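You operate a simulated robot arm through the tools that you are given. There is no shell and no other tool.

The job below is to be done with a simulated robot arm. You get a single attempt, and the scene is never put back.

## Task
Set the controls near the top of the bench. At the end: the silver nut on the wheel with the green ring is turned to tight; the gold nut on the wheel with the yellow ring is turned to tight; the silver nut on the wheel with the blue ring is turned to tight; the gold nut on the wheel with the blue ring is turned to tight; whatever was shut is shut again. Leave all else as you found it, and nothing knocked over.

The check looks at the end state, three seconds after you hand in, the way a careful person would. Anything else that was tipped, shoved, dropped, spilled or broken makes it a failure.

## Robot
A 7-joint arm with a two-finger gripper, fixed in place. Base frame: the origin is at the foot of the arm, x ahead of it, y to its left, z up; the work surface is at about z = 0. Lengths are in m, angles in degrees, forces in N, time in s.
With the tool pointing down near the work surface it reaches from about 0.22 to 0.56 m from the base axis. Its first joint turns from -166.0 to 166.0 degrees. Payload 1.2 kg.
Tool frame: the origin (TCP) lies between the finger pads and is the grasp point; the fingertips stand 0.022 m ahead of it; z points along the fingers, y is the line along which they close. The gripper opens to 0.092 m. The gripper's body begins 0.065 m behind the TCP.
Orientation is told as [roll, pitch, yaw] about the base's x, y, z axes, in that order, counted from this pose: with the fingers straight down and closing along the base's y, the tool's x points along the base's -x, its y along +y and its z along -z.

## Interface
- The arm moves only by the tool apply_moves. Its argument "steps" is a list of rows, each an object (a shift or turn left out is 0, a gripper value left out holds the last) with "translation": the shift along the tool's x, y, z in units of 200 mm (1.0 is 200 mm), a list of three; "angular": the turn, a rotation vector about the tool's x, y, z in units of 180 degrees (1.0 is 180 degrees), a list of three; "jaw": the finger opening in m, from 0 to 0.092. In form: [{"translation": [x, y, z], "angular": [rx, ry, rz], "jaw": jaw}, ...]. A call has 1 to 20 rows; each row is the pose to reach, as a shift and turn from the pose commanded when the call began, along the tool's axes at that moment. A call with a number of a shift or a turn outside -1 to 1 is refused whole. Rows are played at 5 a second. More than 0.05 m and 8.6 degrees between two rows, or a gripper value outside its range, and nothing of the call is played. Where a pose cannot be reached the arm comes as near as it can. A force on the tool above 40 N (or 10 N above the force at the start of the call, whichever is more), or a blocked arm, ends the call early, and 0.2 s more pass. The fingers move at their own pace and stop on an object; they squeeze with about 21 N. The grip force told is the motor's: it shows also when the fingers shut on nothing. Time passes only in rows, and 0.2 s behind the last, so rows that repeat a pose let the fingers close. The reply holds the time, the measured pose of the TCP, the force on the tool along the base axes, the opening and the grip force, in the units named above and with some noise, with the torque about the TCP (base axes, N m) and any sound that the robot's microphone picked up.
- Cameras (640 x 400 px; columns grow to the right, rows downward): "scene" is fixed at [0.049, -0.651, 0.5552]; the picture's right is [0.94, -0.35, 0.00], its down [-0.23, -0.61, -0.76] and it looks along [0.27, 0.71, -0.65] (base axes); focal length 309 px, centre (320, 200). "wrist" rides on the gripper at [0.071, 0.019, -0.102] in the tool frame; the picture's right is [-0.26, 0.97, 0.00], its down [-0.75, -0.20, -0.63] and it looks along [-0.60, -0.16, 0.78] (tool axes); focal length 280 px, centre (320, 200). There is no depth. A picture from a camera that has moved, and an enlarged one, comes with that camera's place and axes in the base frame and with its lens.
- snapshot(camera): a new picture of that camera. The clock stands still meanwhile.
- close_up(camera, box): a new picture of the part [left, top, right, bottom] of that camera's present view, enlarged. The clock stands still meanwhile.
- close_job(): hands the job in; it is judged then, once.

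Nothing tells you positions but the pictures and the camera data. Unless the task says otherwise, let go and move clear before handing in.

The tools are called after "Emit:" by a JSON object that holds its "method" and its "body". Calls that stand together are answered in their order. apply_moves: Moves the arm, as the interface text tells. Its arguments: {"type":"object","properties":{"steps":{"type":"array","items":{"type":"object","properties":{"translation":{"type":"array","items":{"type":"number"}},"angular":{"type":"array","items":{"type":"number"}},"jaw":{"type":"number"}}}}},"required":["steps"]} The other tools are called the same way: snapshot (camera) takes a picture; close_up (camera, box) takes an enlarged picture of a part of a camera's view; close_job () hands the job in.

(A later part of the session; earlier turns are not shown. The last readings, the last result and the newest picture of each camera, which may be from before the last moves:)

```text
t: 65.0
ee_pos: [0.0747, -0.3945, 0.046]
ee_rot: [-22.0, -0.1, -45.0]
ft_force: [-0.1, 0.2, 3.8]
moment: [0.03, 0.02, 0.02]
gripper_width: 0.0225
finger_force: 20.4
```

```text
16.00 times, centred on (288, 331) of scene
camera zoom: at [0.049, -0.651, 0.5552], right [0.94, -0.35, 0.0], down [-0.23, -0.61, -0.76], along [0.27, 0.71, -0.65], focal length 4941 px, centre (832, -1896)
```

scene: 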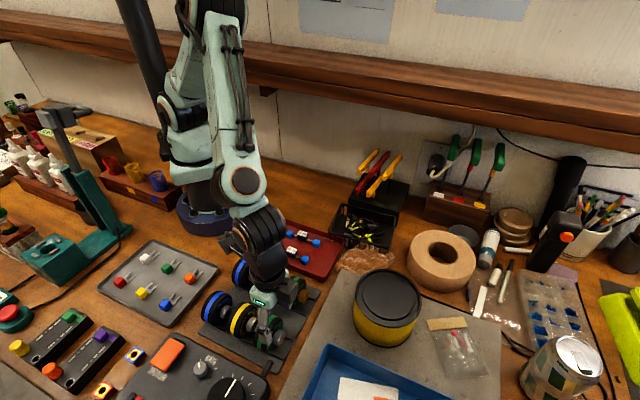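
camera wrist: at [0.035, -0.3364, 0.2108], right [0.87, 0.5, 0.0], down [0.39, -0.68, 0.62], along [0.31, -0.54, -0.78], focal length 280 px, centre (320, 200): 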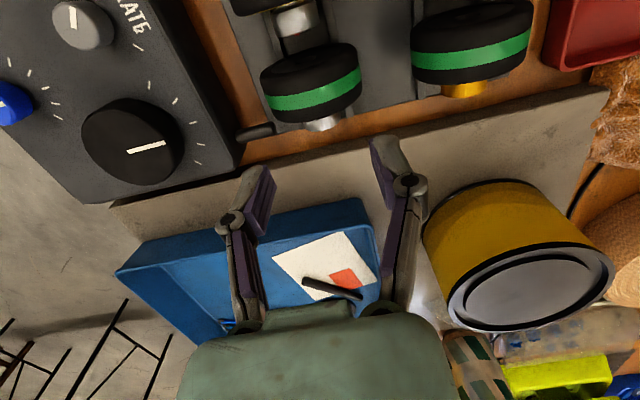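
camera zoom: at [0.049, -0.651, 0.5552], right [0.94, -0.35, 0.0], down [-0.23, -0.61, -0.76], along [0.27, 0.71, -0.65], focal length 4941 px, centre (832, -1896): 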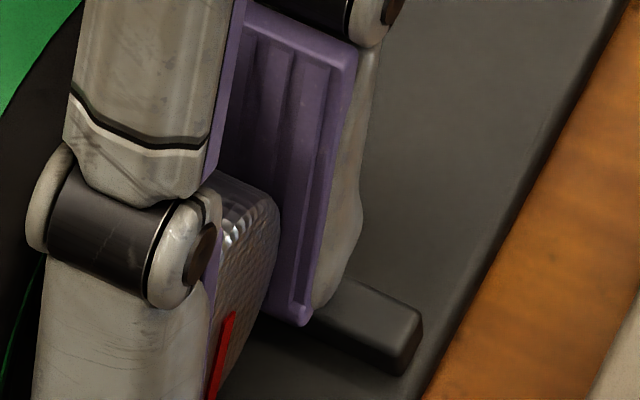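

The behaviour matches a stop: turning back moves the nut freely, forward only recovers that amount and then the wheel is dragged along. I let go of this nut, back off, and move above the silver nut of the blue wheel to work on it with the improved technique.

Emit:
{"method": "apply_moves", "body": {"steps": [{"jaw": 0.036}, {"jaw": 0.036}, {"translation": [0, 0, -0.1]}, {"translation": [0, 0, -0.2]}, {"translation": [0.11, -0.03, -0.225], "angular": [-0.03, 0, 0]}, {"translation": [0.22, -0.062, -0.25], "angular": [-0.06, 0, 0]}, {"translation": [0.333, -0.095, -0.276], "angular": [-0.09, 0, 0]}, {"translation": [0.444, -0.127, -0.3], "angular": [-0.1222, 0, 0]}, {"translation": [0.555, -0.1585, -0.327], "angular": [-0.1222, 0, 0]}, {"translation": [0.555, -0.1585, -0.327], "angular": [-0.1222, 0, 0]}]}}

Emit:
{"method": "snapshot", "body": {"camera": "wrist"}}

Emit:
{"method": "close_up", "body": {"camera": "scene", "box": [180, 230, 340, 360]}}

Emit:
{"method": "close_up", "body": {"camera": "scene", "box": [242, 310, 306, 360]}}

```text
t: 67.2
ee_pos: [-0.0078, -0.321, 0.1184]
ee_rot: [0.2, 0.0, -44.9]
ft_force: [0.0, 0.4, -0.6]
moment: [-0.03, -0.03, 0.01]
gripper_width: 0.0361
finger_force: 0.1
```

```text
taken
camera wrist: at [-0.044, -0.2562, 0.2195], right [0.87, 0.5, 0.0], down [0.39, -0.68, 0.62], along [0.31, -0.54, -0.78], focal length 280 px, centre (320, 200)
```

wrist: 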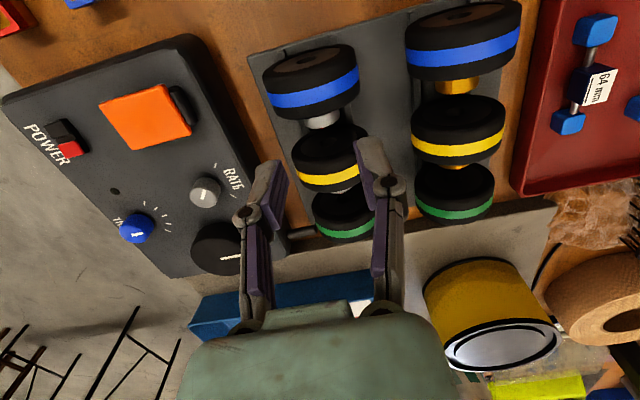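

```text
3.08 times, centred on (260, 295) of scene
camera zoom: at [0.049, -0.651, 0.5552], right [0.94, -0.35, 0.0], down [-0.23, -0.61, -0.76], along [0.27, 0.71, -0.65], focal length 950 px, centre (505, -92)
```

zoom: 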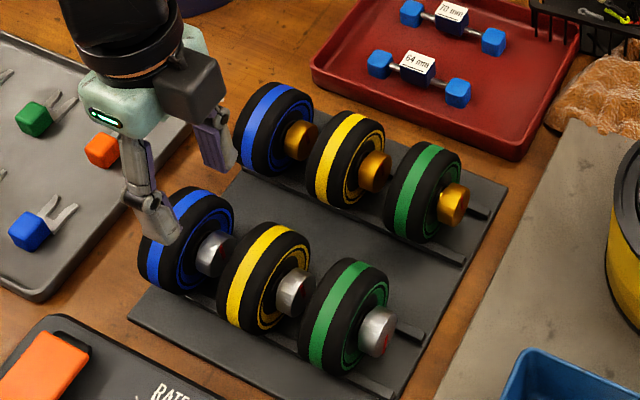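

```text
8.00 times, centred on (274, 335) of scene
camera zoom: at [0.049, -0.651, 0.5552], right [0.94, -0.35, 0.0], down [-0.23, -0.61, -0.76], along [0.27, 0.71, -0.65], focal length 2470 px, centre (688, -880)
```

zoom: 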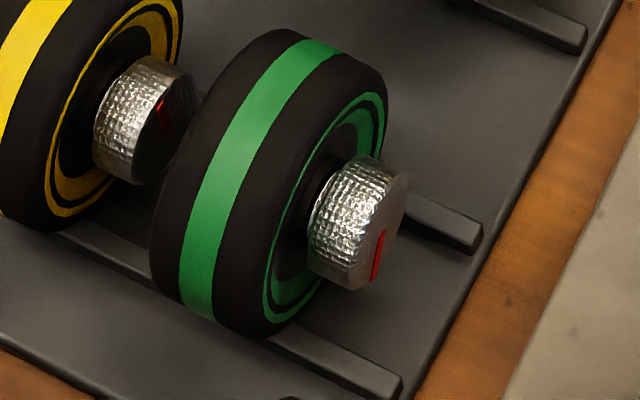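

Emit:
{"method": "close_up", "body": {"camera": "wrist", "box": [250, 40, 378, 150]}}

Emit:
{"method": "close_up", "body": {"camera": "scene", "box": [205, 280, 269, 330]}}

```text
3.64 times, centred on (314, 95) of wrist
camera zoom: at [-0.044, -0.2562, 0.2195], right [0.87, 0.5, 0.0], down [0.39, -0.68, 0.62], along [0.31, -0.54, -0.78], focal length 1020 px, centre (342, 582)
```

zoom: 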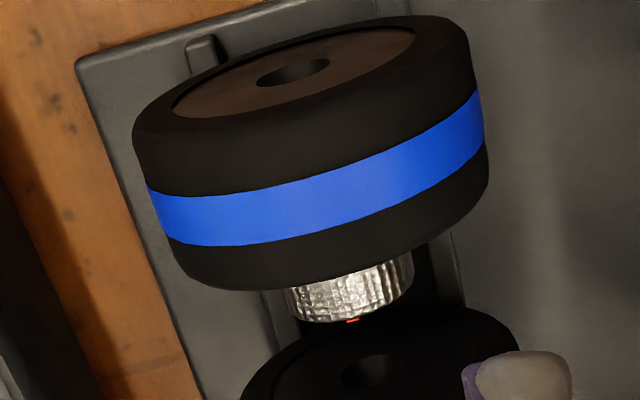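

```text
8.00 times, centred on (237, 305) of scene
camera zoom: at [0.049, -0.651, 0.5552], right [0.94, -0.35, 0.0], down [-0.23, -0.61, -0.76], along [0.27, 0.71, -0.65], focal length 2470 px, centre (984, -640)
```

zoom: 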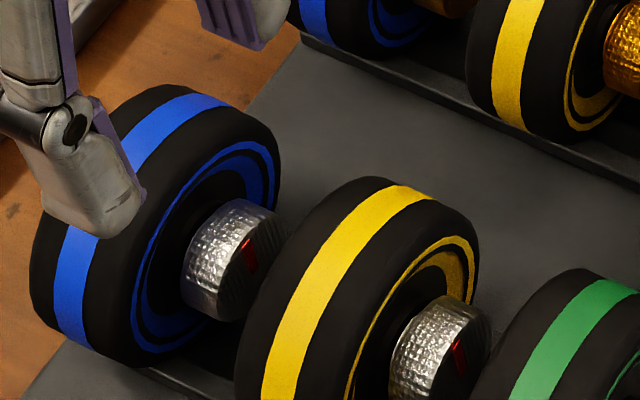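

The silver nut of the blue wheel lies at about u = 0.214–0.227, centred under the tool. I descend with the fingers a bit outboard, tilt to -20° and check centring.

Emit:
{"method": "apply_moves", "body": {"steps": [{"translation": [-0.02, 0.0035, 0.12], "jaw": 0.036}, {"translation": [-0.02, 0.0035, 0.22]}, {"translation": [-0.02, 0.0035, 0.3]}, {"translation": [-0.02, 0.0035, 0.3525]}, {"translation": [-0.02, 0.0035, 0.3525]}]}}

Emit:
{"method": "close_up", "body": {"camera": "wrist", "box": [220, 60, 420, 220]}}

Emit:
{"method": "apply_moves", "body": {"steps": [{"translation": [0, -0.00842, 0.00049], "angular": [-0.037, 0, 0]}, {"translation": [0, -0.01672, 0.00195], "angular": [-0.0741, 0, 0]}, {"translation": [0, -0.0248, 0.00437], "angular": [-0.1111, 0, 0]}, {"translation": [0, -0.0248, 0.00437], "angular": [-0.1111, 0, 0]}]}}

Emit:
{"method": "close_up", "body": {"camera": "wrist", "box": [220, 60, 420, 220]}}

Emit:
{"method": "close_up", "body": {"camera": "scene", "box": [180, 230, 340, 360]}}

```text
t: 68.4
ee_pos: [-0.0041, -0.3211, 0.048]
ee_rot: [0.1, 0.0, -45.0]
ft_force: [-0.4, -0.2, 0.1]
moment: [-0.05, -0.04, -0.05]
gripper_width: 0.0363
finger_force: 0.0
```

```text
2.50 times, centred on (320, 140) of wrist
camera zoom: at [-0.04, -0.258, 0.1493], right [0.87, 0.5, 0.0], down [0.39, -0.68, 0.62], along [0.31, -0.54, -0.78], focal length 701 px, centre (320, 350)
```

zoom: 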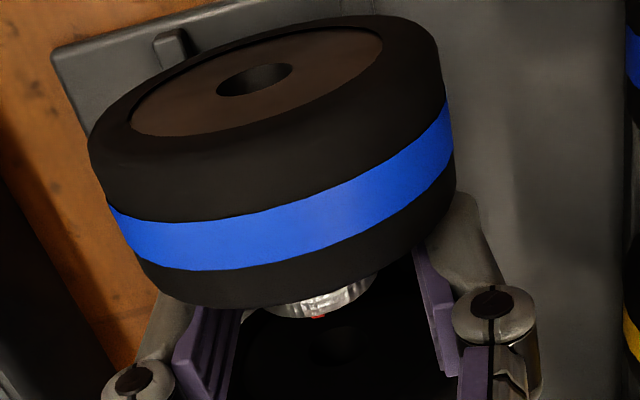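

```text
t: 69.4
ee_pos: [-0.0075, -0.325, 0.0474]
ee_rot: [20.1, 0.0, -44.9]
ft_force: [-0.1, 0.1, 0.6]
moment: [-0.02, -0.01, -0.02]
gripper_width: 0.036
finger_force: 0.1
```

```text
2.50 times, centred on (320, 140) of wrist
camera zoom: at [-0.069, -0.2865, 0.1488], right [0.83, 0.46, 0.33], down [0.25, -0.82, 0.52], along [0.51, -0.34, -0.79], focal length 701 px, centre (320, 350)
```

zoom: 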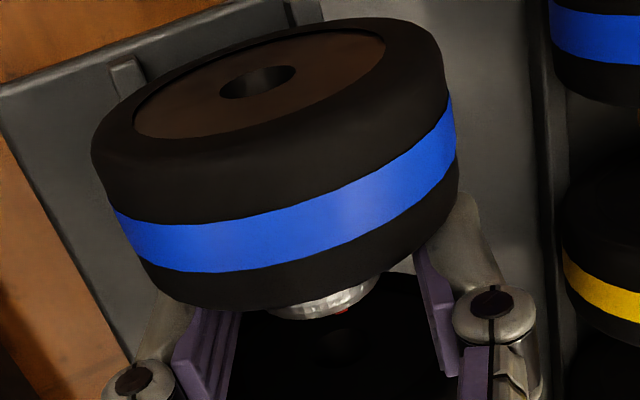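

```text
3.08 times, centred on (260, 295) of scene
camera zoom: at [0.049, -0.651, 0.5552], right [0.94, -0.35, 0.0], down [-0.23, -0.61, -0.76], along [0.27, 0.71, -0.65], focal length 950 px, centre (505, -92)
```

zoom: 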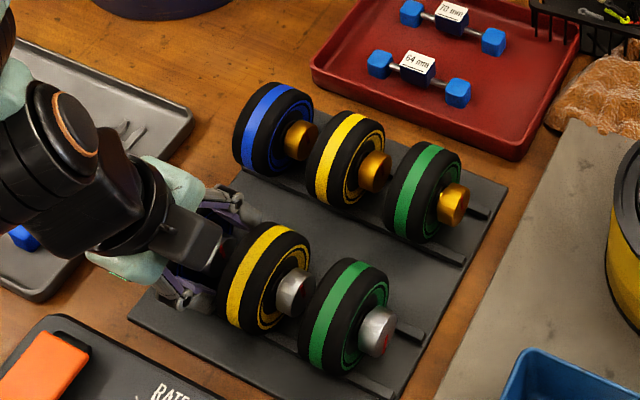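

Emit:
{"method": "apply_moves", "body": {"steps": [{"jaw": 0.015}, {"jaw": 0.015}, {"jaw": 0.015}]}}

Emit:
{"method": "close_up", "body": {"camera": "wrist", "box": [255, 110, 375, 185]}}

```text
t: 70.2
ee_pos: [-0.0069, -0.3244, 0.0476]
ee_rot: [20.1, -0.1, -45.1]
ft_force: [-1.0, -1.9, 3.1]
moment: [0.04, 0.04, 0.0]
gripper_width: 0.0222
finger_force: 21.5
```

```text
5.33 times, centred on (315, 148) of wrist
camera zoom: at [-0.069, -0.2865, 0.1489], right [0.83, 0.46, 0.33], down [0.25, -0.82, 0.52], along [0.51, -0.35, -0.79], focal length 1495 px, centre (347, 480)
```

zoom: 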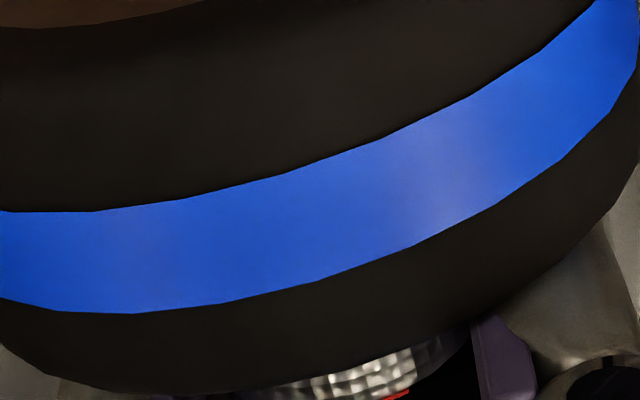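

Well centred. I press to about 9 N and turn in 6° parts.

Emit:
{"method": "apply_moves", "body": {"steps": [{"translation": [0, -0.0011, 0.0031]}, {"translation": [0, -0.0011, 0.0031]}]}}

Emit:
{"method": "apply_moves", "body": {"steps": [{"translation": [0, 0.00742, 0.0004], "angular": [0.0333, 0, 0]}, {"translation": [0, 0.00742, 0.0004], "angular": [0.0333, 0, 0]}]}}

Emit:
{"method": "close_up", "body": {"camera": "wrist", "box": [255, 110, 375, 185]}}

Emit:
{"method": "apply_moves", "body": {"steps": [{"translation": [0, 0.00742, 0.0004], "angular": [0.0333, 0, 0]}, {"translation": [0, 0.00742, 0.0004], "angular": [0.0333, 0, 0]}]}}

Emit:
{"method": "close_up", "body": {"camera": "wrist", "box": [255, 110, 375, 185]}}

```text
t: 70.8
ee_pos: [-0.0064, -0.3239, 0.047]
ee_rot: [20.1, -0.1, -45.0]
ft_force: [-2.9, -0.6, 11.0]
moment: [0.16, 0.25, 0.05]
gripper_width: 0.0225
finger_force: 20.7
```

```text
t: 71.4
ee_pos: [-0.0052, -0.3237, 0.0471]
ee_rot: [14.1, 0.0, -44.9]
ft_force: [-1.9, -3.1, 6.1]
moment: [0.08, 0.08, 0.04]
gripper_width: 0.0224
finger_force: 21.1
```

```text
5.33 times, centred on (315, 148) of wrist
camera zoom: at [-0.06, -0.2779, 0.15], right [0.85, 0.48, 0.23], down [0.29, -0.78, 0.56], along [0.45, -0.4, -0.8], focal length 1495 px, centre (347, 480)
```

zoom: 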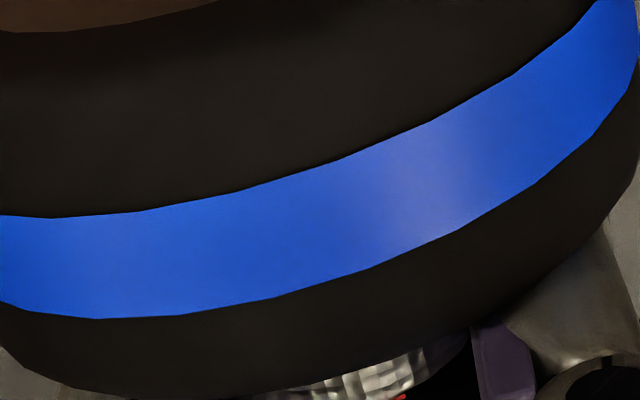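

```text
t: 72.0
ee_pos: [-0.0047, -0.3234, 0.0477]
ee_rot: [8.1, 0.0, -44.9]
ft_force: [1.4, -2.3, 2.1]
moment: [-0.03, 0.0, -0.04]
gripper_width: 0.0221
finger_force: 20.9
```

```text
5.33 times, centred on (315, 148) of wrist
camera zoom: at [-0.0518, -0.2694, 0.1504], right [0.86, 0.49, 0.14], down [0.33, -0.74, 0.59], along [0.39, -0.46, -0.8], focal length 1495 px, centre (347, 480)
```

zoom: 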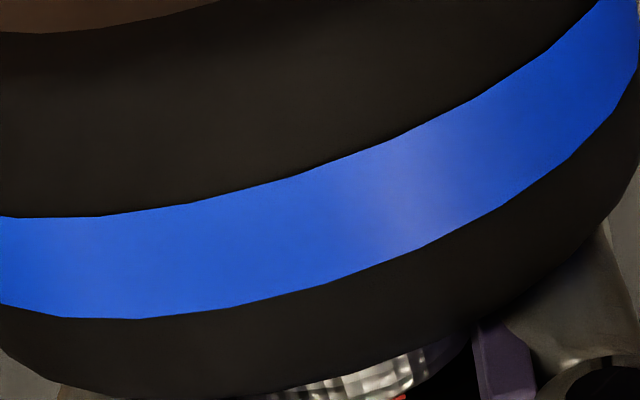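

The wheel stands still and the nut turns with the gripper — a clean motion even at 2–6 N. I continue to about +22°, adding a little press per step.

Emit:
{"method": "apply_moves", "body": {"steps": [{"translation": [0, 0.00742, 0.0024], "angular": [0.0333, 0, 0]}, {"translation": [0, 0.00742, 0.0024], "angular": [0.0333, 0, 0]}]}}

Emit:
{"method": "close_up", "body": {"camera": "wrist", "box": [255, 110, 375, 185]}}

Emit:
{"method": "apply_moves", "body": {"steps": [{"translation": [0, 0.00742, 0.0014], "angular": [0.0333, 0, 0]}, {"translation": [0, 0.00742, 0.0014], "angular": [0.0333, 0, 0]}]}}

Emit:
{"method": "close_up", "body": {"camera": "wrist", "box": [255, 110, 375, 185]}}

Emit:
{"method": "apply_moves", "body": {"steps": [{"translation": [0, 0.00742, 0.0009], "angular": [0.0333, 0, 0]}, {"translation": [0, 0.00742, 0.0009], "angular": [0.0333, 0, 0]}]}}

Emit:
{"method": "close_up", "body": {"camera": "wrist", "box": [255, 110, 375, 185]}}

```text
t: 72.6
ee_pos: [-0.0036, -0.3213, 0.0471]
ee_rot: [2.0, 0.0, -44.9]
ft_force: [1.6, -4.6, 4.1]
moment: [-0.08, -0.04, -0.03]
gripper_width: 0.0219
finger_force: 21.1
```

```text
5.33 times, centred on (315, 148) of wrist
camera zoom: at [-0.0434, -0.2605, 0.1494], right [0.87, 0.5, 0.03], down [0.37, -0.69, 0.62], along [0.33, -0.52, -0.79], focal length 1495 px, centre (347, 480)
```

zoom: 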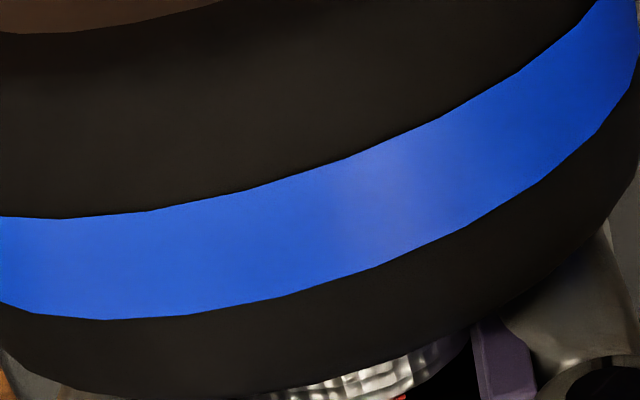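

```text
t: 73.2
ee_pos: [-0.0033, -0.3204, 0.0476]
ee_rot: [-4.0, 0.0, -45.0]
ft_force: [-1.8, -1.0, 8.8]
moment: [0.12, 0.18, 0.02]
gripper_width: 0.0222
finger_force: 21.5
```

```text
5.33 times, centred on (315, 148) of wrist
camera zoom: at [-0.0348, -0.252, 0.147], right [0.87, 0.5, -0.07], down [0.42, -0.65, 0.64], along [0.27, -0.58, -0.77], focal length 1495 px, centre (347, 480)
```

zoom: 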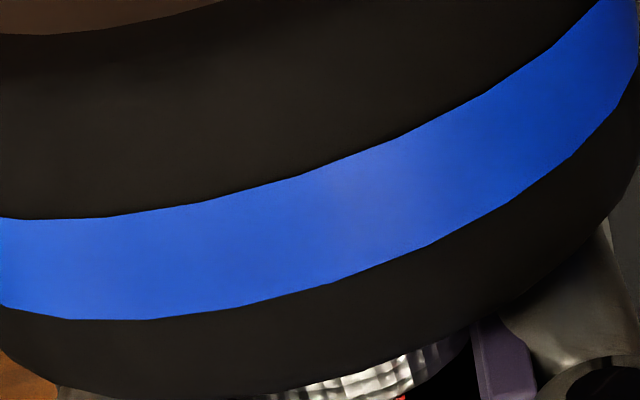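

```text
t: 73.8
ee_pos: [-0.0008, -0.32, 0.0465]
ee_rot: [-10.0, 0.1, -45.1]
ft_force: [-5.2, -1.7, 9.9]
moment: [0.14, 0.24, 0.02]
gripper_width: 0.0224
finger_force: 21.6
```

```text
5.33 times, centred on (315, 148) of wrist
camera zoom: at [-0.0262, -0.2439, 0.1433], right [0.86, 0.49, -0.17], down [0.47, -0.6, 0.65], along [0.22, -0.64, -0.74], focal length 1495 px, centre (347, 480)
```

zoom: 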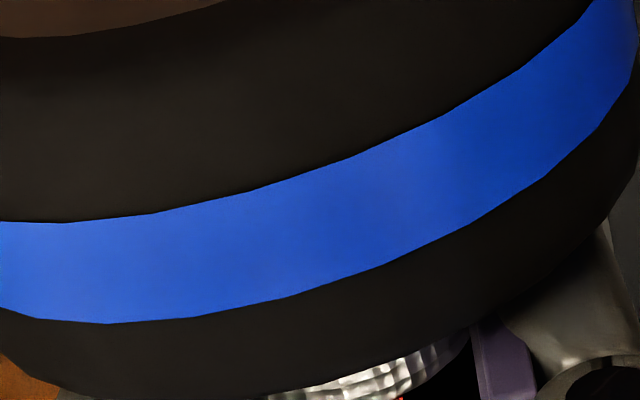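

Emit:
{"method": "apply_moves", "body": {"steps": [{"translation": [0, 0.0052, 0.0007], "angular": [0.0333, 0, 0]}, {"translation": [0, 0.0052, 0.0007], "angular": [0.0333, 0, 0]}]}}

Emit:
{"method": "close_up", "body": {"camera": "wrist", "box": [255, 110, 375, 185]}}

Emit:
{"method": "apply_moves", "body": {"steps": [{"translation": [0, 0.0067, 0.0004], "angular": [0.0333, 0, 0]}, {"translation": [0, 0.0067, 0.0004], "angular": [0.0333, 0, 0]}]}}

Emit:
{"method": "close_up", "body": {"camera": "wrist", "box": [255, 110, 375, 185]}}

Emit:
{"method": "apply_moves", "body": {"steps": [{"translation": [0, 0.0067, 0.0004], "angular": [0.0333, 0, 0]}, {"translation": [0, 0.0067, 0.0004], "angular": [0.0333, 0, 0]}]}}

Emit:
{"method": "close_up", "body": {"camera": "wrist", "box": [255, 110, 375, 185]}}

Emit:
{"method": "close_up", "body": {"camera": "scene", "box": [205, 280, 269, 330]}}

```text
t: 74.4
ee_pos: [-0.0015, -0.319, 0.0461]
ee_rot: [-15.9, 0.0, -45.0]
ft_force: [-3.4, -2.5, 12.4]
moment: [0.11, 0.24, 0.03]
gripper_width: 0.0224
finger_force: 20.7
```

```text
5.33 times, centred on (315, 148) of wrist
camera zoom: at [-0.0184, -0.2362, 0.1385], right [0.84, 0.47, -0.26], down [0.52, -0.55, 0.66], along [0.16, -0.69, -0.71], focal length 1495 px, centre (347, 480)
```

zoom: 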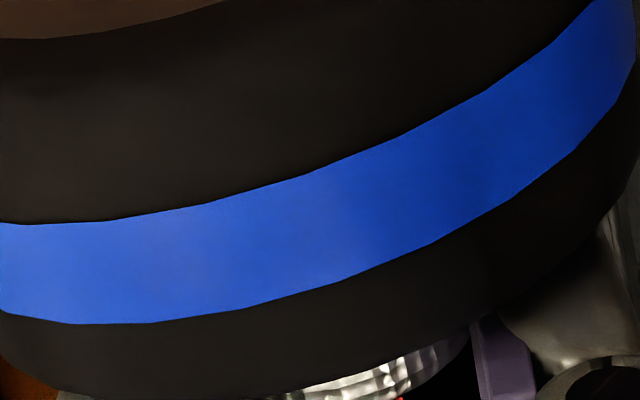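

```text
t: 75.0
ee_pos: [-0.0003, -0.3187, 0.0462]
ee_rot: [-22.0, -0.1, -45.1]
ft_force: [-2.2, -3.8, 14.9]
moment: [0.07, 0.25, -0.01]
gripper_width: 0.0224
finger_force: 21.0
```

```text
5.33 times, centred on (315, 148) of wrist
camera zoom: at [-0.0109, -0.2288, 0.1324], right [0.82, 0.45, -0.36], down [0.56, -0.5, 0.66], along [0.11, -0.74, -0.66], focal length 1495 px, centre (347, 480)
```

zoom: 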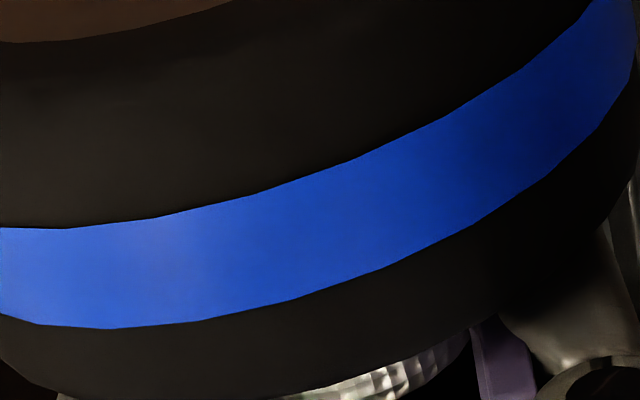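

```text
t: 75.6
ee_pos: [-0.0, -0.3175, 0.0442]
ee_rot: [-27.9, 0.0, -44.8]
ft_force: [-1.6, -5.6, 12.9]
moment: [-0.01, 0.13, 0.07]
gripper_width: 0.0224
finger_force: 20.8
```

```text
5.33 times, centred on (315, 148) of wrist
camera zoom: at [-0.0041, -0.2219, 0.1255], right [0.79, 0.42, -0.45], down [0.61, -0.45, 0.65], along [0.07, -0.79, -0.61], focal length 1495 px, centre (347, 480)
```

zoom: 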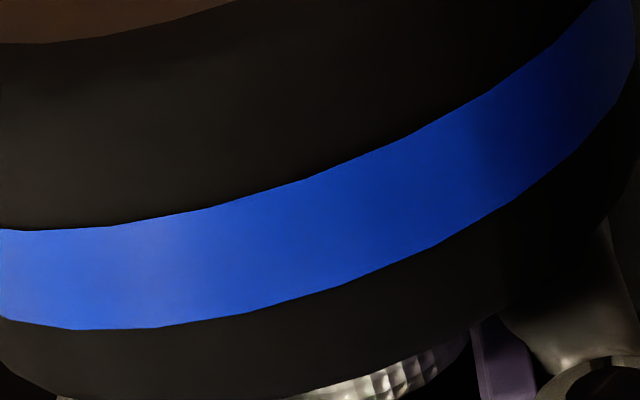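

```text
8.00 times, centred on (237, 305) of scene
camera zoom: at [0.049, -0.651, 0.5552], right [0.94, -0.35, 0.0], down [-0.23, -0.61, -0.76], along [0.27, 0.71, -0.65], focal length 2470 px, centre (984, -640)
```

zoom: 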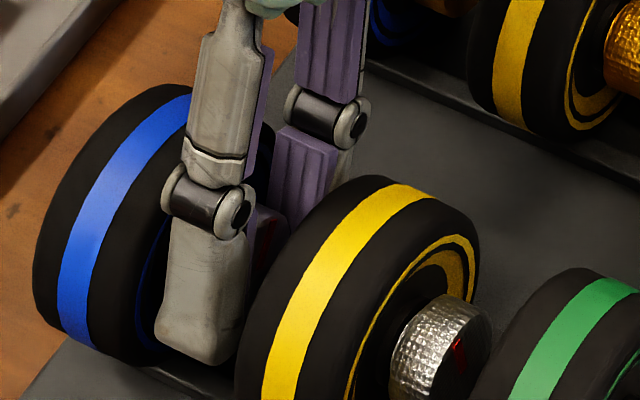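

Another 18° done cleanly: 48° so far with the wheel standing still. I open and swing back to -20° for the next stroke.

Emit:
{"method": "apply_moves", "body": {"steps": [{"jaw": 0.036}, {"jaw": 0.036}, {"translation": [0, -0.0105, 0.0], "angular": [-0.0444, 0, 0]}, {"translation": [0, -0.0208, 0.0014], "angular": [-0.0889, 0, 0]}, {"translation": [0, -0.0308, 0.0043], "angular": [-0.1333, 0, 0]}, {"translation": [0, -0.0398, 0.0084], "angular": [-0.1778, 0, 0]}, {"translation": [0, -0.048, 0.0144], "angular": [-0.2222, 0, 0]}, {"translation": [0, -0.0553, 0.0214], "angular": [-0.2667, 0, 0]}, {"translation": [0, -0.0553, 0.0214], "angular": [-0.2667, 0, 0]}]}}

Emit:
{"method": "close_up", "body": {"camera": "wrist", "box": [220, 60, 420, 220]}}

Emit:
{"method": "apply_moves", "body": {"steps": [{"jaw": 0.015}, {"jaw": 0.015}, {"jaw": 0.015}]}}

Emit:
{"method": "close_up", "body": {"camera": "wrist", "box": [255, 110, 375, 185]}}

```text
t: 77.6
ee_pos: [-0.0065, -0.3243, 0.0476]
ee_rot: [20.3, 0.0, -44.8]
ft_force: [-0.7, 0.0, 0.0]
moment: [-0.02, 0.0, 0.04]
gripper_width: 0.036
finger_force: 0.0
```

```text
2.50 times, centred on (320, 140) of wrist
camera zoom: at [-0.069, -0.2876, 0.1482], right [0.82, 0.46, 0.33], down [0.24, -0.82, 0.52], along [0.51, -0.34, -0.79], focal length 701 px, centre (320, 350)
```

zoom: 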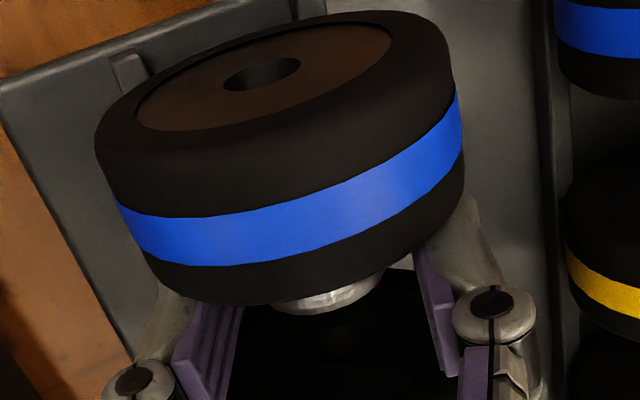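

```text
t: 78.4
ee_pos: [-0.0062, -0.3244, 0.0464]
ee_rot: [20.3, 0.0, -44.9]
ft_force: [1.0, 1.5, 3.1]
moment: [0.06, -0.03, -0.02]
gripper_width: 0.0224
finger_force: 21.1
```

```text
5.33 times, centred on (315, 148) of wrist
camera zoom: at [-0.0688, -0.2875, 0.1483], right [0.83, 0.46, 0.33], down [0.25, -0.82, 0.52], along [0.51, -0.34, -0.79], focal length 1495 px, centre (347, 480)
```

zoom: 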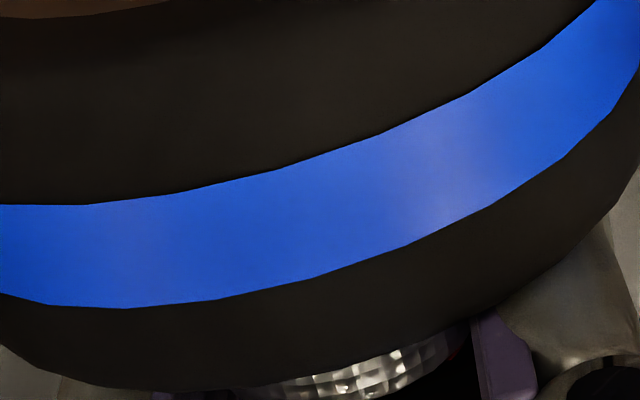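

Centred and at low force again; the wheel's facets are where they were at the start. I run the next stroke.

Emit:
{"method": "apply_moves", "body": {"steps": [{"translation": [0, -0.0009, 0.0025]}, {"translation": [0, 0.00652, 0.0029], "angular": [0.0333, 0, 0]}, {"translation": [0, 0.00652, 0.0029], "angular": [0.0333, 0, 0]}]}}

Emit:
{"method": "close_up", "body": {"camera": "wrist", "box": [255, 110, 375, 185]}}

Emit:
{"method": "apply_moves", "body": {"steps": [{"translation": [0, 0.0072, 0.0019], "angular": [0.0333, 0, 0]}, {"translation": [0, 0.0072, 0.0019], "angular": [0.0333, 0, 0]}]}}

Emit:
{"method": "close_up", "body": {"camera": "wrist", "box": [255, 110, 375, 185]}}

Emit:
{"method": "apply_moves", "body": {"steps": [{"translation": [0, 0.007, 0.0019], "angular": [0.0333, 0, 0]}, {"translation": [0, 0.007, 0.0019], "angular": [0.0333, 0, 0]}]}}

Emit:
{"method": "close_up", "body": {"camera": "wrist", "box": [255, 110, 375, 185]}}

Emit:
{"method": "apply_moves", "body": {"steps": [{"translation": [0, 0.0067, 0.0009], "angular": [0.0333, 0, 0]}, {"translation": [0, 0.0067, 0.0009], "angular": [0.0333, 0, 0]}]}}

Emit:
{"method": "close_up", "body": {"camera": "wrist", "box": [255, 110, 375, 185]}}

```text
t: 79.2
ee_pos: [-0.0061, -0.3246, 0.0472]
ee_rot: [14.2, 0.0, -44.9]
ft_force: [3.4, 3.4, 7.2]
moment: [0.13, 0.04, -0.07]
gripper_width: 0.0223
finger_force: 20.8
```

```text
5.33 times, centred on (315, 148) of wrist
camera zoom: at [-0.0604, -0.279, 0.1496], right [0.85, 0.48, 0.24], down [0.29, -0.78, 0.56], along [0.45, -0.4, -0.8], focal length 1495 px, centre (347, 480)
```

zoom: 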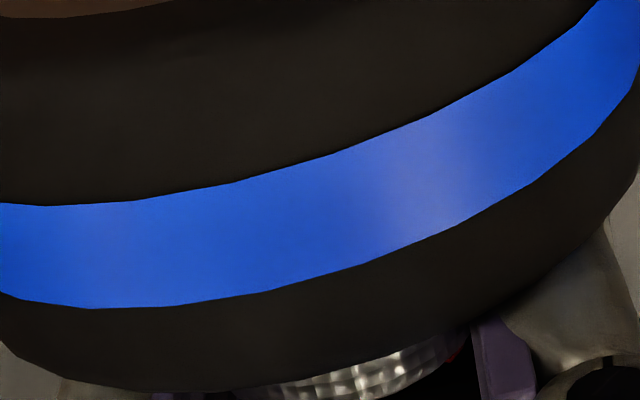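

```text
t: 79.8
ee_pos: [-0.0057, -0.3247, 0.0467]
ee_rot: [8.1, 0.0, -44.9]
ft_force: [3.9, 3.6, 8.8]
moment: [0.18, 0.05, -0.13]
gripper_width: 0.0224
finger_force: 21.1
```

```text
5.33 times, centred on (315, 148) of wrist
camera zoom: at [-0.0518, -0.2706, 0.1497], right [0.86, 0.49, 0.14], down [0.33, -0.74, 0.59], along [0.39, -0.46, -0.8], focal length 1495 px, centre (347, 480)
```

zoom: 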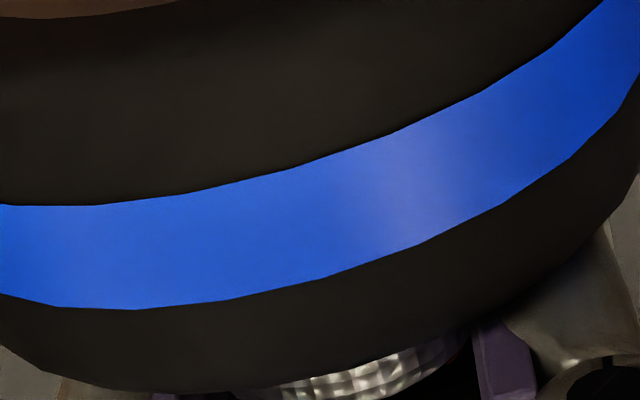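

```text
t: 80.4
ee_pos: [-0.0043, -0.3223, 0.0463]
ee_rot: [2.1, 0.0, -44.9]
ft_force: [4.5, 1.1, 9.5]
moment: [0.17, 0.13, -0.07]
gripper_width: 0.0225
finger_force: 21.0
```

```text
5.33 times, centred on (315, 148) of wrist
camera zoom: at [-0.0432, -0.2618, 0.1483], right [0.87, 0.5, 0.04], down [0.37, -0.69, 0.62], along [0.33, -0.52, -0.79], focal length 1495 px, centre (347, 480)
```

zoom: 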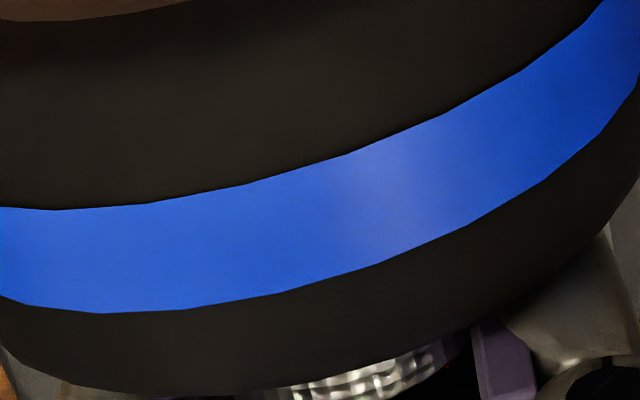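

```text
t: 81.0
ee_pos: [-0.0028, -0.3212, 0.0457]
ee_rot: [-3.8, 0.0, -44.9]
ft_force: [4.8, 0.9, 9.2]
moment: [0.15, 0.05, -0.05]
gripper_width: 0.022
finger_force: 21.0
```

```text
5.33 times, centred on (315, 148) of wrist
camera zoom: at [-0.0349, -0.2535, 0.1457], right [0.87, 0.5, -0.06], down [0.42, -0.65, 0.64], along [0.28, -0.58, -0.77], focal length 1495 px, centre (347, 480)
```

zoom: 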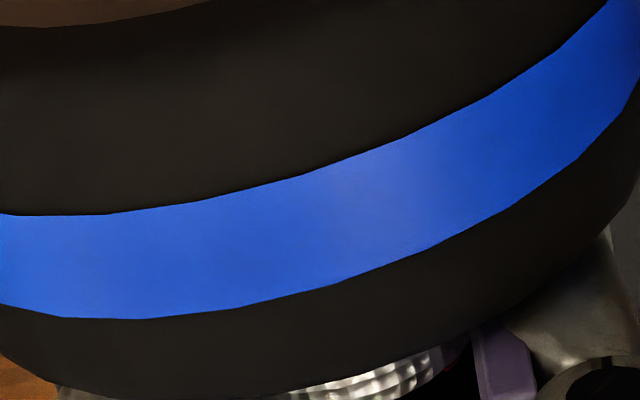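

Emit:
{"method": "apply_moves", "body": {"steps": [{"translation": [0, 0.0067, 0.0004], "angular": [0.0333, 0, 0]}, {"translation": [0, 0.0067, 0.0004], "angular": [0.0333, 0, 0]}]}}

Emit:
{"method": "close_up", "body": {"camera": "wrist", "box": [255, 110, 375, 185]}}

Emit:
{"method": "apply_moves", "body": {"steps": [{"translation": [0, 0.0067, 0.0002], "angular": [0.0333, 0, 0]}, {"translation": [0, 0.0067, 0.0002], "angular": [0.0333, 0, 0]}]}}

Emit:
{"method": "close_up", "body": {"camera": "wrist", "box": [255, 110, 375, 185]}}

Emit:
{"method": "apply_moves", "body": {"steps": [{"translation": [0, 0.0067, 0.0], "angular": [0.0333, 0, 0]}, {"translation": [0, 0.0067, 0.0], "angular": [0.0333, 0, 0]}]}}

Emit:
{"method": "close_up", "body": {"camera": "wrist", "box": [255, 110, 375, 185]}}

Emit:
{"method": "apply_moves", "body": {"steps": [{"translation": [0, 0.0067, 0.0], "angular": [0.0333, 0, 0]}, {"translation": [0, 0.0067, 0.0], "angular": [0.0333, 0, 0]}]}}

Emit:
{"method": "close_up", "body": {"camera": "wrist", "box": [255, 110, 375, 185]}}

Emit:
{"method": "close_up", "body": {"camera": "scene", "box": [205, 280, 269, 330]}}

```text
t: 81.6
ee_pos: [-0.0018, -0.3197, 0.0471]
ee_rot: [-9.9, 0.0, -45.0]
ft_force: [-0.7, -1.8, 0.9]
moment: [-0.02, 0.03, 0.04]
gripper_width: 0.0222
finger_force: 20.8
```

```text
5.33 times, centred on (315, 148) of wrist
camera zoom: at [-0.0267, -0.2446, 0.1427], right [0.86, 0.49, -0.17], down [0.47, -0.6, 0.65], along [0.22, -0.63, -0.74], focal length 1495 px, centre (347, 480)
```

zoom: 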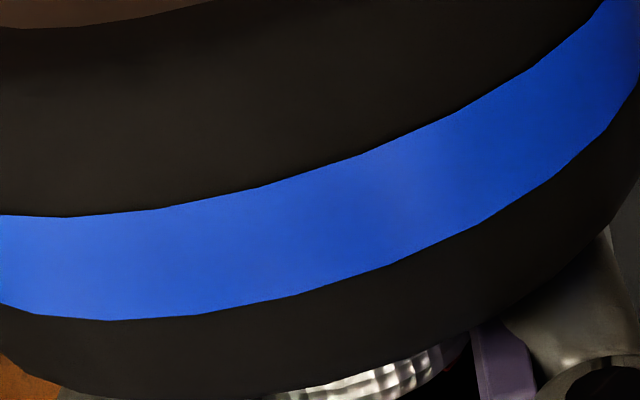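

```text
t: 82.2
ee_pos: [-0.0016, -0.3189, 0.0454]
ee_rot: [-15.8, 0.0, -45.0]
ft_force: [-1.0, -1.0, 1.3]
moment: [0.01, 0.07, 0.03]
gripper_width: 0.0223
finger_force: 20.5
```

```text
5.33 times, centred on (315, 148) of wrist
camera zoom: at [-0.0189, -0.2369, 0.1382], right [0.84, 0.47, -0.26], down [0.51, -0.55, 0.66], along [0.16, -0.69, -0.71], focal length 1495 px, centre (347, 480)
```

zoom: 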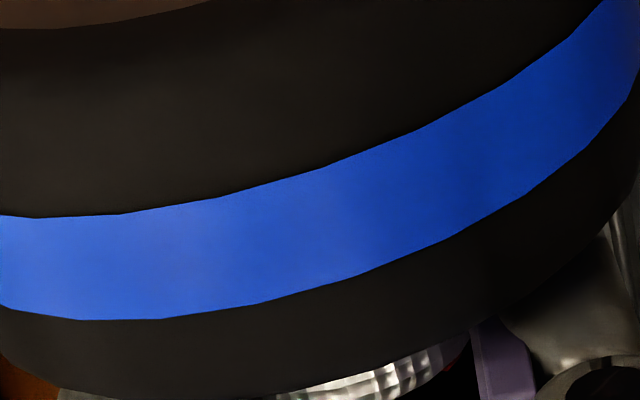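

```text
t: 82.8
ee_pos: [-0.001, -0.3177, 0.0455]
ee_rot: [-21.8, 0.0, -45.0]
ft_force: [-1.1, -0.9, 0.8]
moment: [-0.03, 0.02, 0.0]
gripper_width: 0.0224
finger_force: 20.8
```

```text
5.33 times, centred on (315, 148) of wrist
camera zoom: at [-0.0112, -0.2292, 0.1327], right [0.82, 0.45, -0.36], down [0.56, -0.5, 0.66], along [0.11, -0.74, -0.66], focal length 1495 px, centre (347, 480)
```

zoom: 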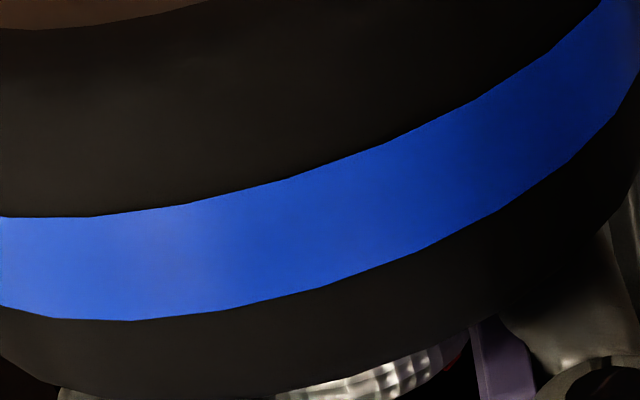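

```text
t: 83.4
ee_pos: [-0.0, -0.319, 0.0439]
ee_rot: [-27.9, -0.1, -45.0]
ft_force: [-0.9, -1.3, 1.0]
moment: [0.05, 0.04, 0.01]
gripper_width: 0.0221
finger_force: 21.0
```

```text
5.33 times, centred on (315, 148) of wrist
camera zoom: at [-0.0044, -0.2224, 0.1257], right [0.79, 0.42, -0.45], down [0.61, -0.45, 0.65], along [0.07, -0.79, -0.61], focal length 1495 px, centre (347, 480)
```

zoom: 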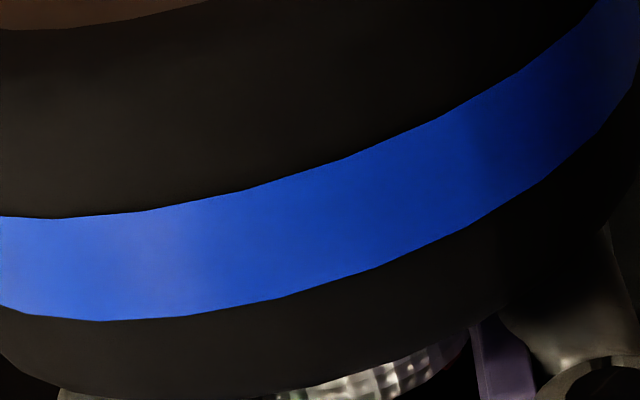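

```text
8.00 times, centred on (237, 305) of scene
camera zoom: at [0.049, -0.651, 0.5552], right [0.94, -0.35, 0.0], down [-0.23, -0.61, -0.76], along [0.27, 0.71, -0.65], focal length 2470 px, centre (984, -640)
```

zoom: 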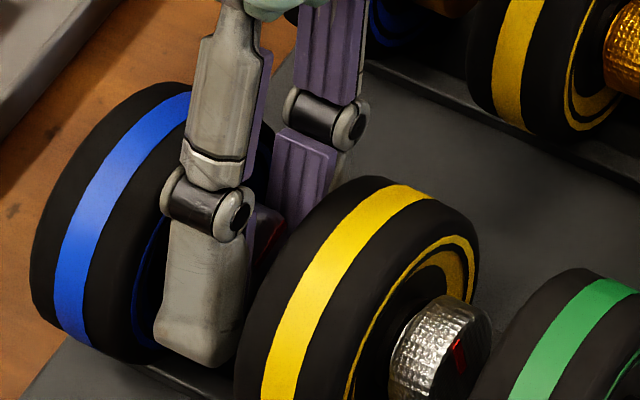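

All 48° again went into the nut (total ≈96°), even at low press, so the nut moves easily until its stop. By comparison, the green one truly seems to be at its stop. Next stroke for the blue one.

Emit:
{"method": "apply_moves", "body": {"steps": [{"jaw": 0.036}, {"jaw": 0.036}, {"translation": [0, -0.0105, 0.0], "angular": [-0.0444, 0, 0]}, {"translation": [0, -0.0208, 0.0014], "angular": [-0.0889, 0, 0]}, {"translation": [0, -0.0308, 0.0043], "angular": [-0.1333, 0, 0]}, {"translation": [0, -0.0398, 0.0084], "angular": [-0.1778, 0, 0]}, {"translation": [0, -0.048, 0.0144], "angular": [-0.2222, 0, 0]}, {"translation": [0, -0.0553, 0.0214], "angular": [-0.2667, 0, 0]}, {"translation": [0, -0.0553, 0.0214], "angular": [-0.2667, 0, 0]}]}}

Emit:
{"method": "close_up", "body": {"camera": "wrist", "box": [220, 60, 420, 220]}}

Emit:
{"method": "apply_moves", "body": {"steps": [{"jaw": 0.015}, {"jaw": 0.015}, {"jaw": 0.015}]}}

Emit:
{"method": "close_up", "body": {"camera": "wrist", "box": [255, 110, 375, 185]}}

```text
t: 85.4
ee_pos: [-0.008, -0.3257, 0.0467]
ee_rot: [20.4, 0.1, -45.0]
ft_force: [0.5, 0.3, -0.4]
moment: [-0.02, 0.03, 0.0]
gripper_width: 0.0363
finger_force: 0.1
```

```text
2.50 times, centred on (320, 140) of wrist
camera zoom: at [-0.0702, -0.2884, 0.148], right [0.82, 0.46, 0.34], down [0.24, -0.82, 0.51], along [0.51, -0.34, -0.79], focal length 701 px, centre (320, 350)
```

zoom: 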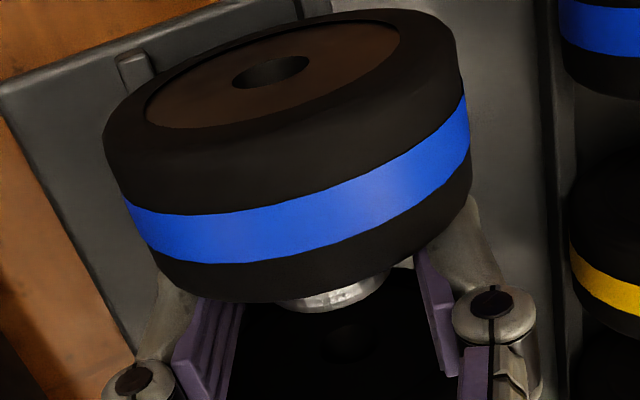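

```text
t: 86.2
ee_pos: [-0.0072, -0.3261, 0.0454]
ee_rot: [20.3, 0.0, -44.9]
ft_force: [0.7, 1.2, 4.0]
moment: [0.04, -0.01, -0.04]
gripper_width: 0.0226
finger_force: 20.5
```

```text
5.33 times, centred on (315, 148) of wrist
camera zoom: at [-0.0701, -0.2883, 0.1481], right [0.82, 0.46, 0.33], down [0.24, -0.82, 0.52], along [0.51, -0.34, -0.79], focal length 1495 px, centre (347, 480)
```

zoom: 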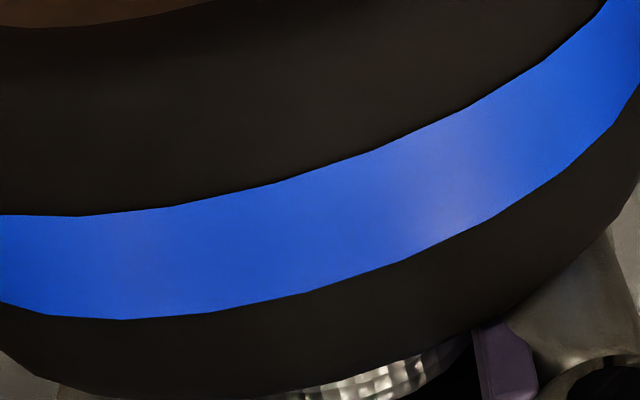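

Emit:
{"method": "apply_moves", "body": {"steps": [{"translation": [0, 0.0019, 0.0019]}, {"translation": [0, 0.0093, 0.0023], "angular": [0.0333, 0, 0]}, {"translation": [0, 0.0093, 0.0023], "angular": [0.0333, 0, 0]}]}}

Emit:
{"method": "close_up", "body": {"camera": "wrist", "box": [255, 110, 375, 185]}}

Emit:
{"method": "apply_moves", "body": {"steps": [{"translation": [0, 0.0074, 0.0009], "angular": [0.0333, 0, 0]}, {"translation": [0, 0.0074, 0.0009], "angular": [0.0333, 0, 0]}]}}

Emit:
{"method": "close_up", "body": {"camera": "wrist", "box": [255, 110, 375, 185]}}

Emit:
{"method": "apply_moves", "body": {"steps": [{"translation": [0, 0.0074, 0.0009], "angular": [0.0333, 0, 0]}, {"translation": [0, 0.0074, 0.0009], "angular": [0.0333, 0, 0]}]}}

Emit:
{"method": "close_up", "body": {"camera": "wrist", "box": [255, 110, 375, 185]}}

Emit:
{"method": "apply_moves", "body": {"steps": [{"translation": [0, 0.0074, 0.0009], "angular": [0.0333, 0, 0]}, {"translation": [0, 0.0074, 0.0009], "angular": [0.0333, 0, 0]}]}}

Emit:
{"method": "close_up", "body": {"camera": "wrist", "box": [255, 110, 375, 185]}}

```text
t: 87.0
ee_pos: [-0.007, -0.3249, 0.0459]
ee_rot: [14.2, 0.1, -45.0]
ft_force: [2.2, 3.8, 7.1]
moment: [0.17, 0.04, -0.11]
gripper_width: 0.0226
finger_force: 20.9
```

```text
5.33 times, centred on (315, 148) of wrist
camera zoom: at [-0.0614, -0.2797, 0.1494], right [0.85, 0.48, 0.24], down [0.28, -0.78, 0.56], along [0.45, -0.4, -0.8], focal length 1495 px, centre (347, 480)
```

zoom: 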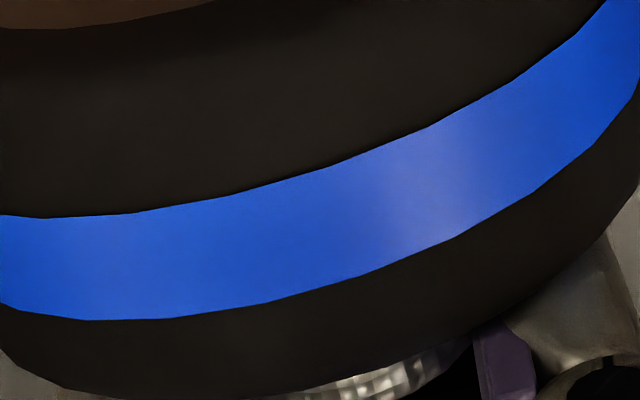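

```text
t: 87.6
ee_pos: [-0.0057, -0.3237, 0.0461]
ee_rot: [8.2, 0.0, -45.0]
ft_force: [3.6, 0.7, 4.7]
moment: [0.11, -0.02, -0.05]
gripper_width: 0.0224
finger_force: 20.8
```

```text
5.33 times, centred on (315, 148) of wrist
camera zoom: at [-0.0531, -0.2709, 0.1496], right [0.86, 0.49, 0.14], down [0.33, -0.74, 0.59], along [0.39, -0.46, -0.8], focal length 1495 px, centre (347, 480)
```

zoom: 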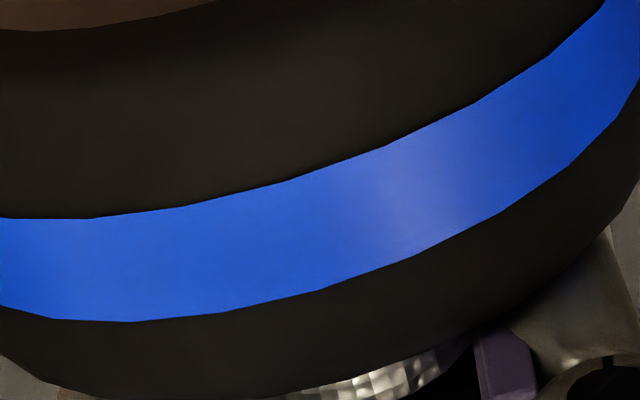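

```text
t: 88.2
ee_pos: [-0.0055, -0.3236, 0.047]
ee_rot: [2.3, 0.1, -45.0]
ft_force: [1.5, 2.7, 1.4]
moment: [0.03, 0.02, -0.07]
gripper_width: 0.0222
finger_force: 21.1
```

```text
5.33 times, centred on (315, 148) of wrist
camera zoom: at [-0.0444, -0.2623, 0.1485], right [0.87, 0.5, 0.04], down [0.37, -0.69, 0.62], along [0.33, -0.52, -0.79], focal length 1495 px, centre (347, 480)
```

zoom: 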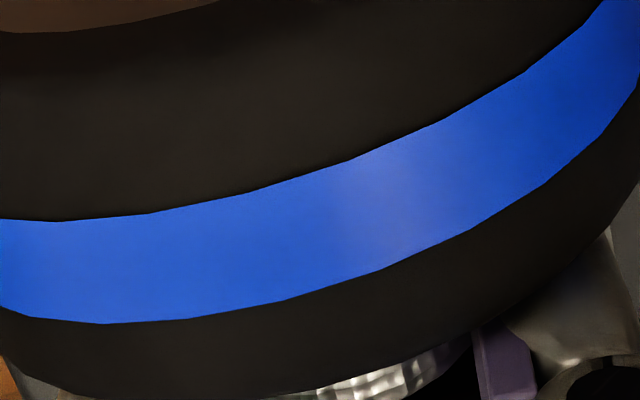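

```text
t: 88.8
ee_pos: [-0.003, -0.323, 0.0466]
ee_rot: [-3.8, 0.0, -45.0]
ft_force: [0.5, -0.9, -0.4]
moment: [0.02, -0.01, 0.0]
gripper_width: 0.0222
finger_force: 21.3
```

```text
5.33 times, centred on (315, 148) of wrist
camera zoom: at [-0.0356, -0.2535, 0.1462], right [0.87, 0.5, -0.06], down [0.42, -0.65, 0.64], along [0.28, -0.58, -0.77], focal length 1495 px, centre (347, 480)
```

zoom: 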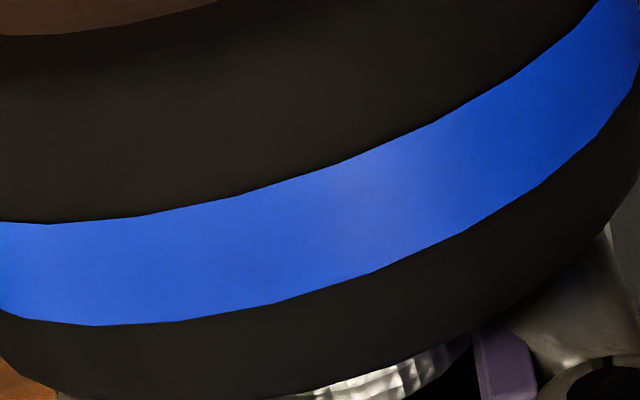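

The relative motion stopped near a total of ~115–120°, but the press had also vanished. I press again to ~7 N and turn on to see whether it is the stop.

Emit:
{"method": "apply_moves", "body": {"steps": [{"translation": [0, 0, 0.004]}, {"translation": [0, 0, 0.004]}]}}

Emit:
{"method": "close_up", "body": {"camera": "wrist", "box": [255, 110, 375, 185]}}

Emit:
{"method": "apply_moves", "body": {"steps": [{"translation": [0, 0.0072, 0.0004], "angular": [0.0333, 0, 0]}, {"translation": [0, 0.0072, 0.0004], "angular": [0.0333, 0, 0]}]}}

Emit:
{"method": "close_up", "body": {"camera": "wrist", "box": [255, 110, 375, 185]}}

```text
t: 89.4
ee_pos: [-0.0041, -0.3213, 0.0453]
ee_rot: [-3.7, 0.0, -45.0]
ft_force: [0.2, 2.2, 5.2]
moment: [0.07, 0.09, -0.04]
gripper_width: 0.0224
finger_force: 20.8
```

```text
5.33 times, centred on (315, 148) of wrist
camera zoom: at [-0.0357, -0.2538, 0.1452], right [0.87, 0.5, -0.06], down [0.42, -0.65, 0.64], along [0.28, -0.58, -0.77], focal length 1495 px, centre (347, 480)
```

zoom: 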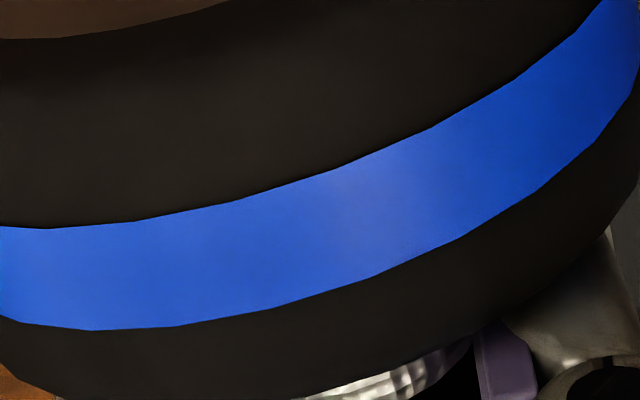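

```text
t: 90.0
ee_pos: [-0.003, -0.322, 0.0456]
ee_rot: [-9.7, 0.0, -44.9]
ft_force: [0.2, 0.2, -0.2]
moment: [-0.02, -0.03, 0.0]
gripper_width: 0.0223
finger_force: 20.8
```

```text
5.33 times, centred on (315, 148) of wrist
camera zoom: at [-0.027, -0.2453, 0.1424], right [0.86, 0.49, -0.16], down [0.47, -0.6, 0.65], along [0.22, -0.63, -0.74], focal length 1495 px, centre (347, 480)
```

zoom: 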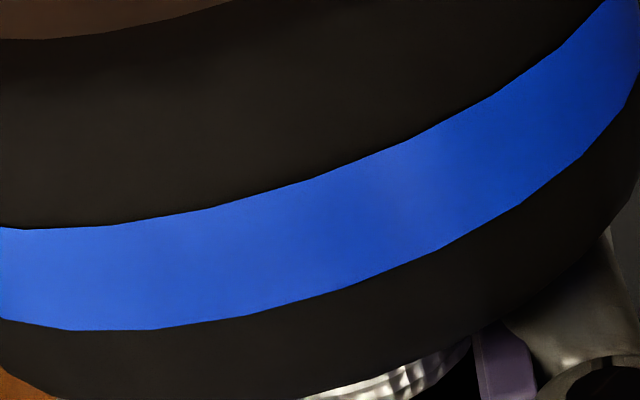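

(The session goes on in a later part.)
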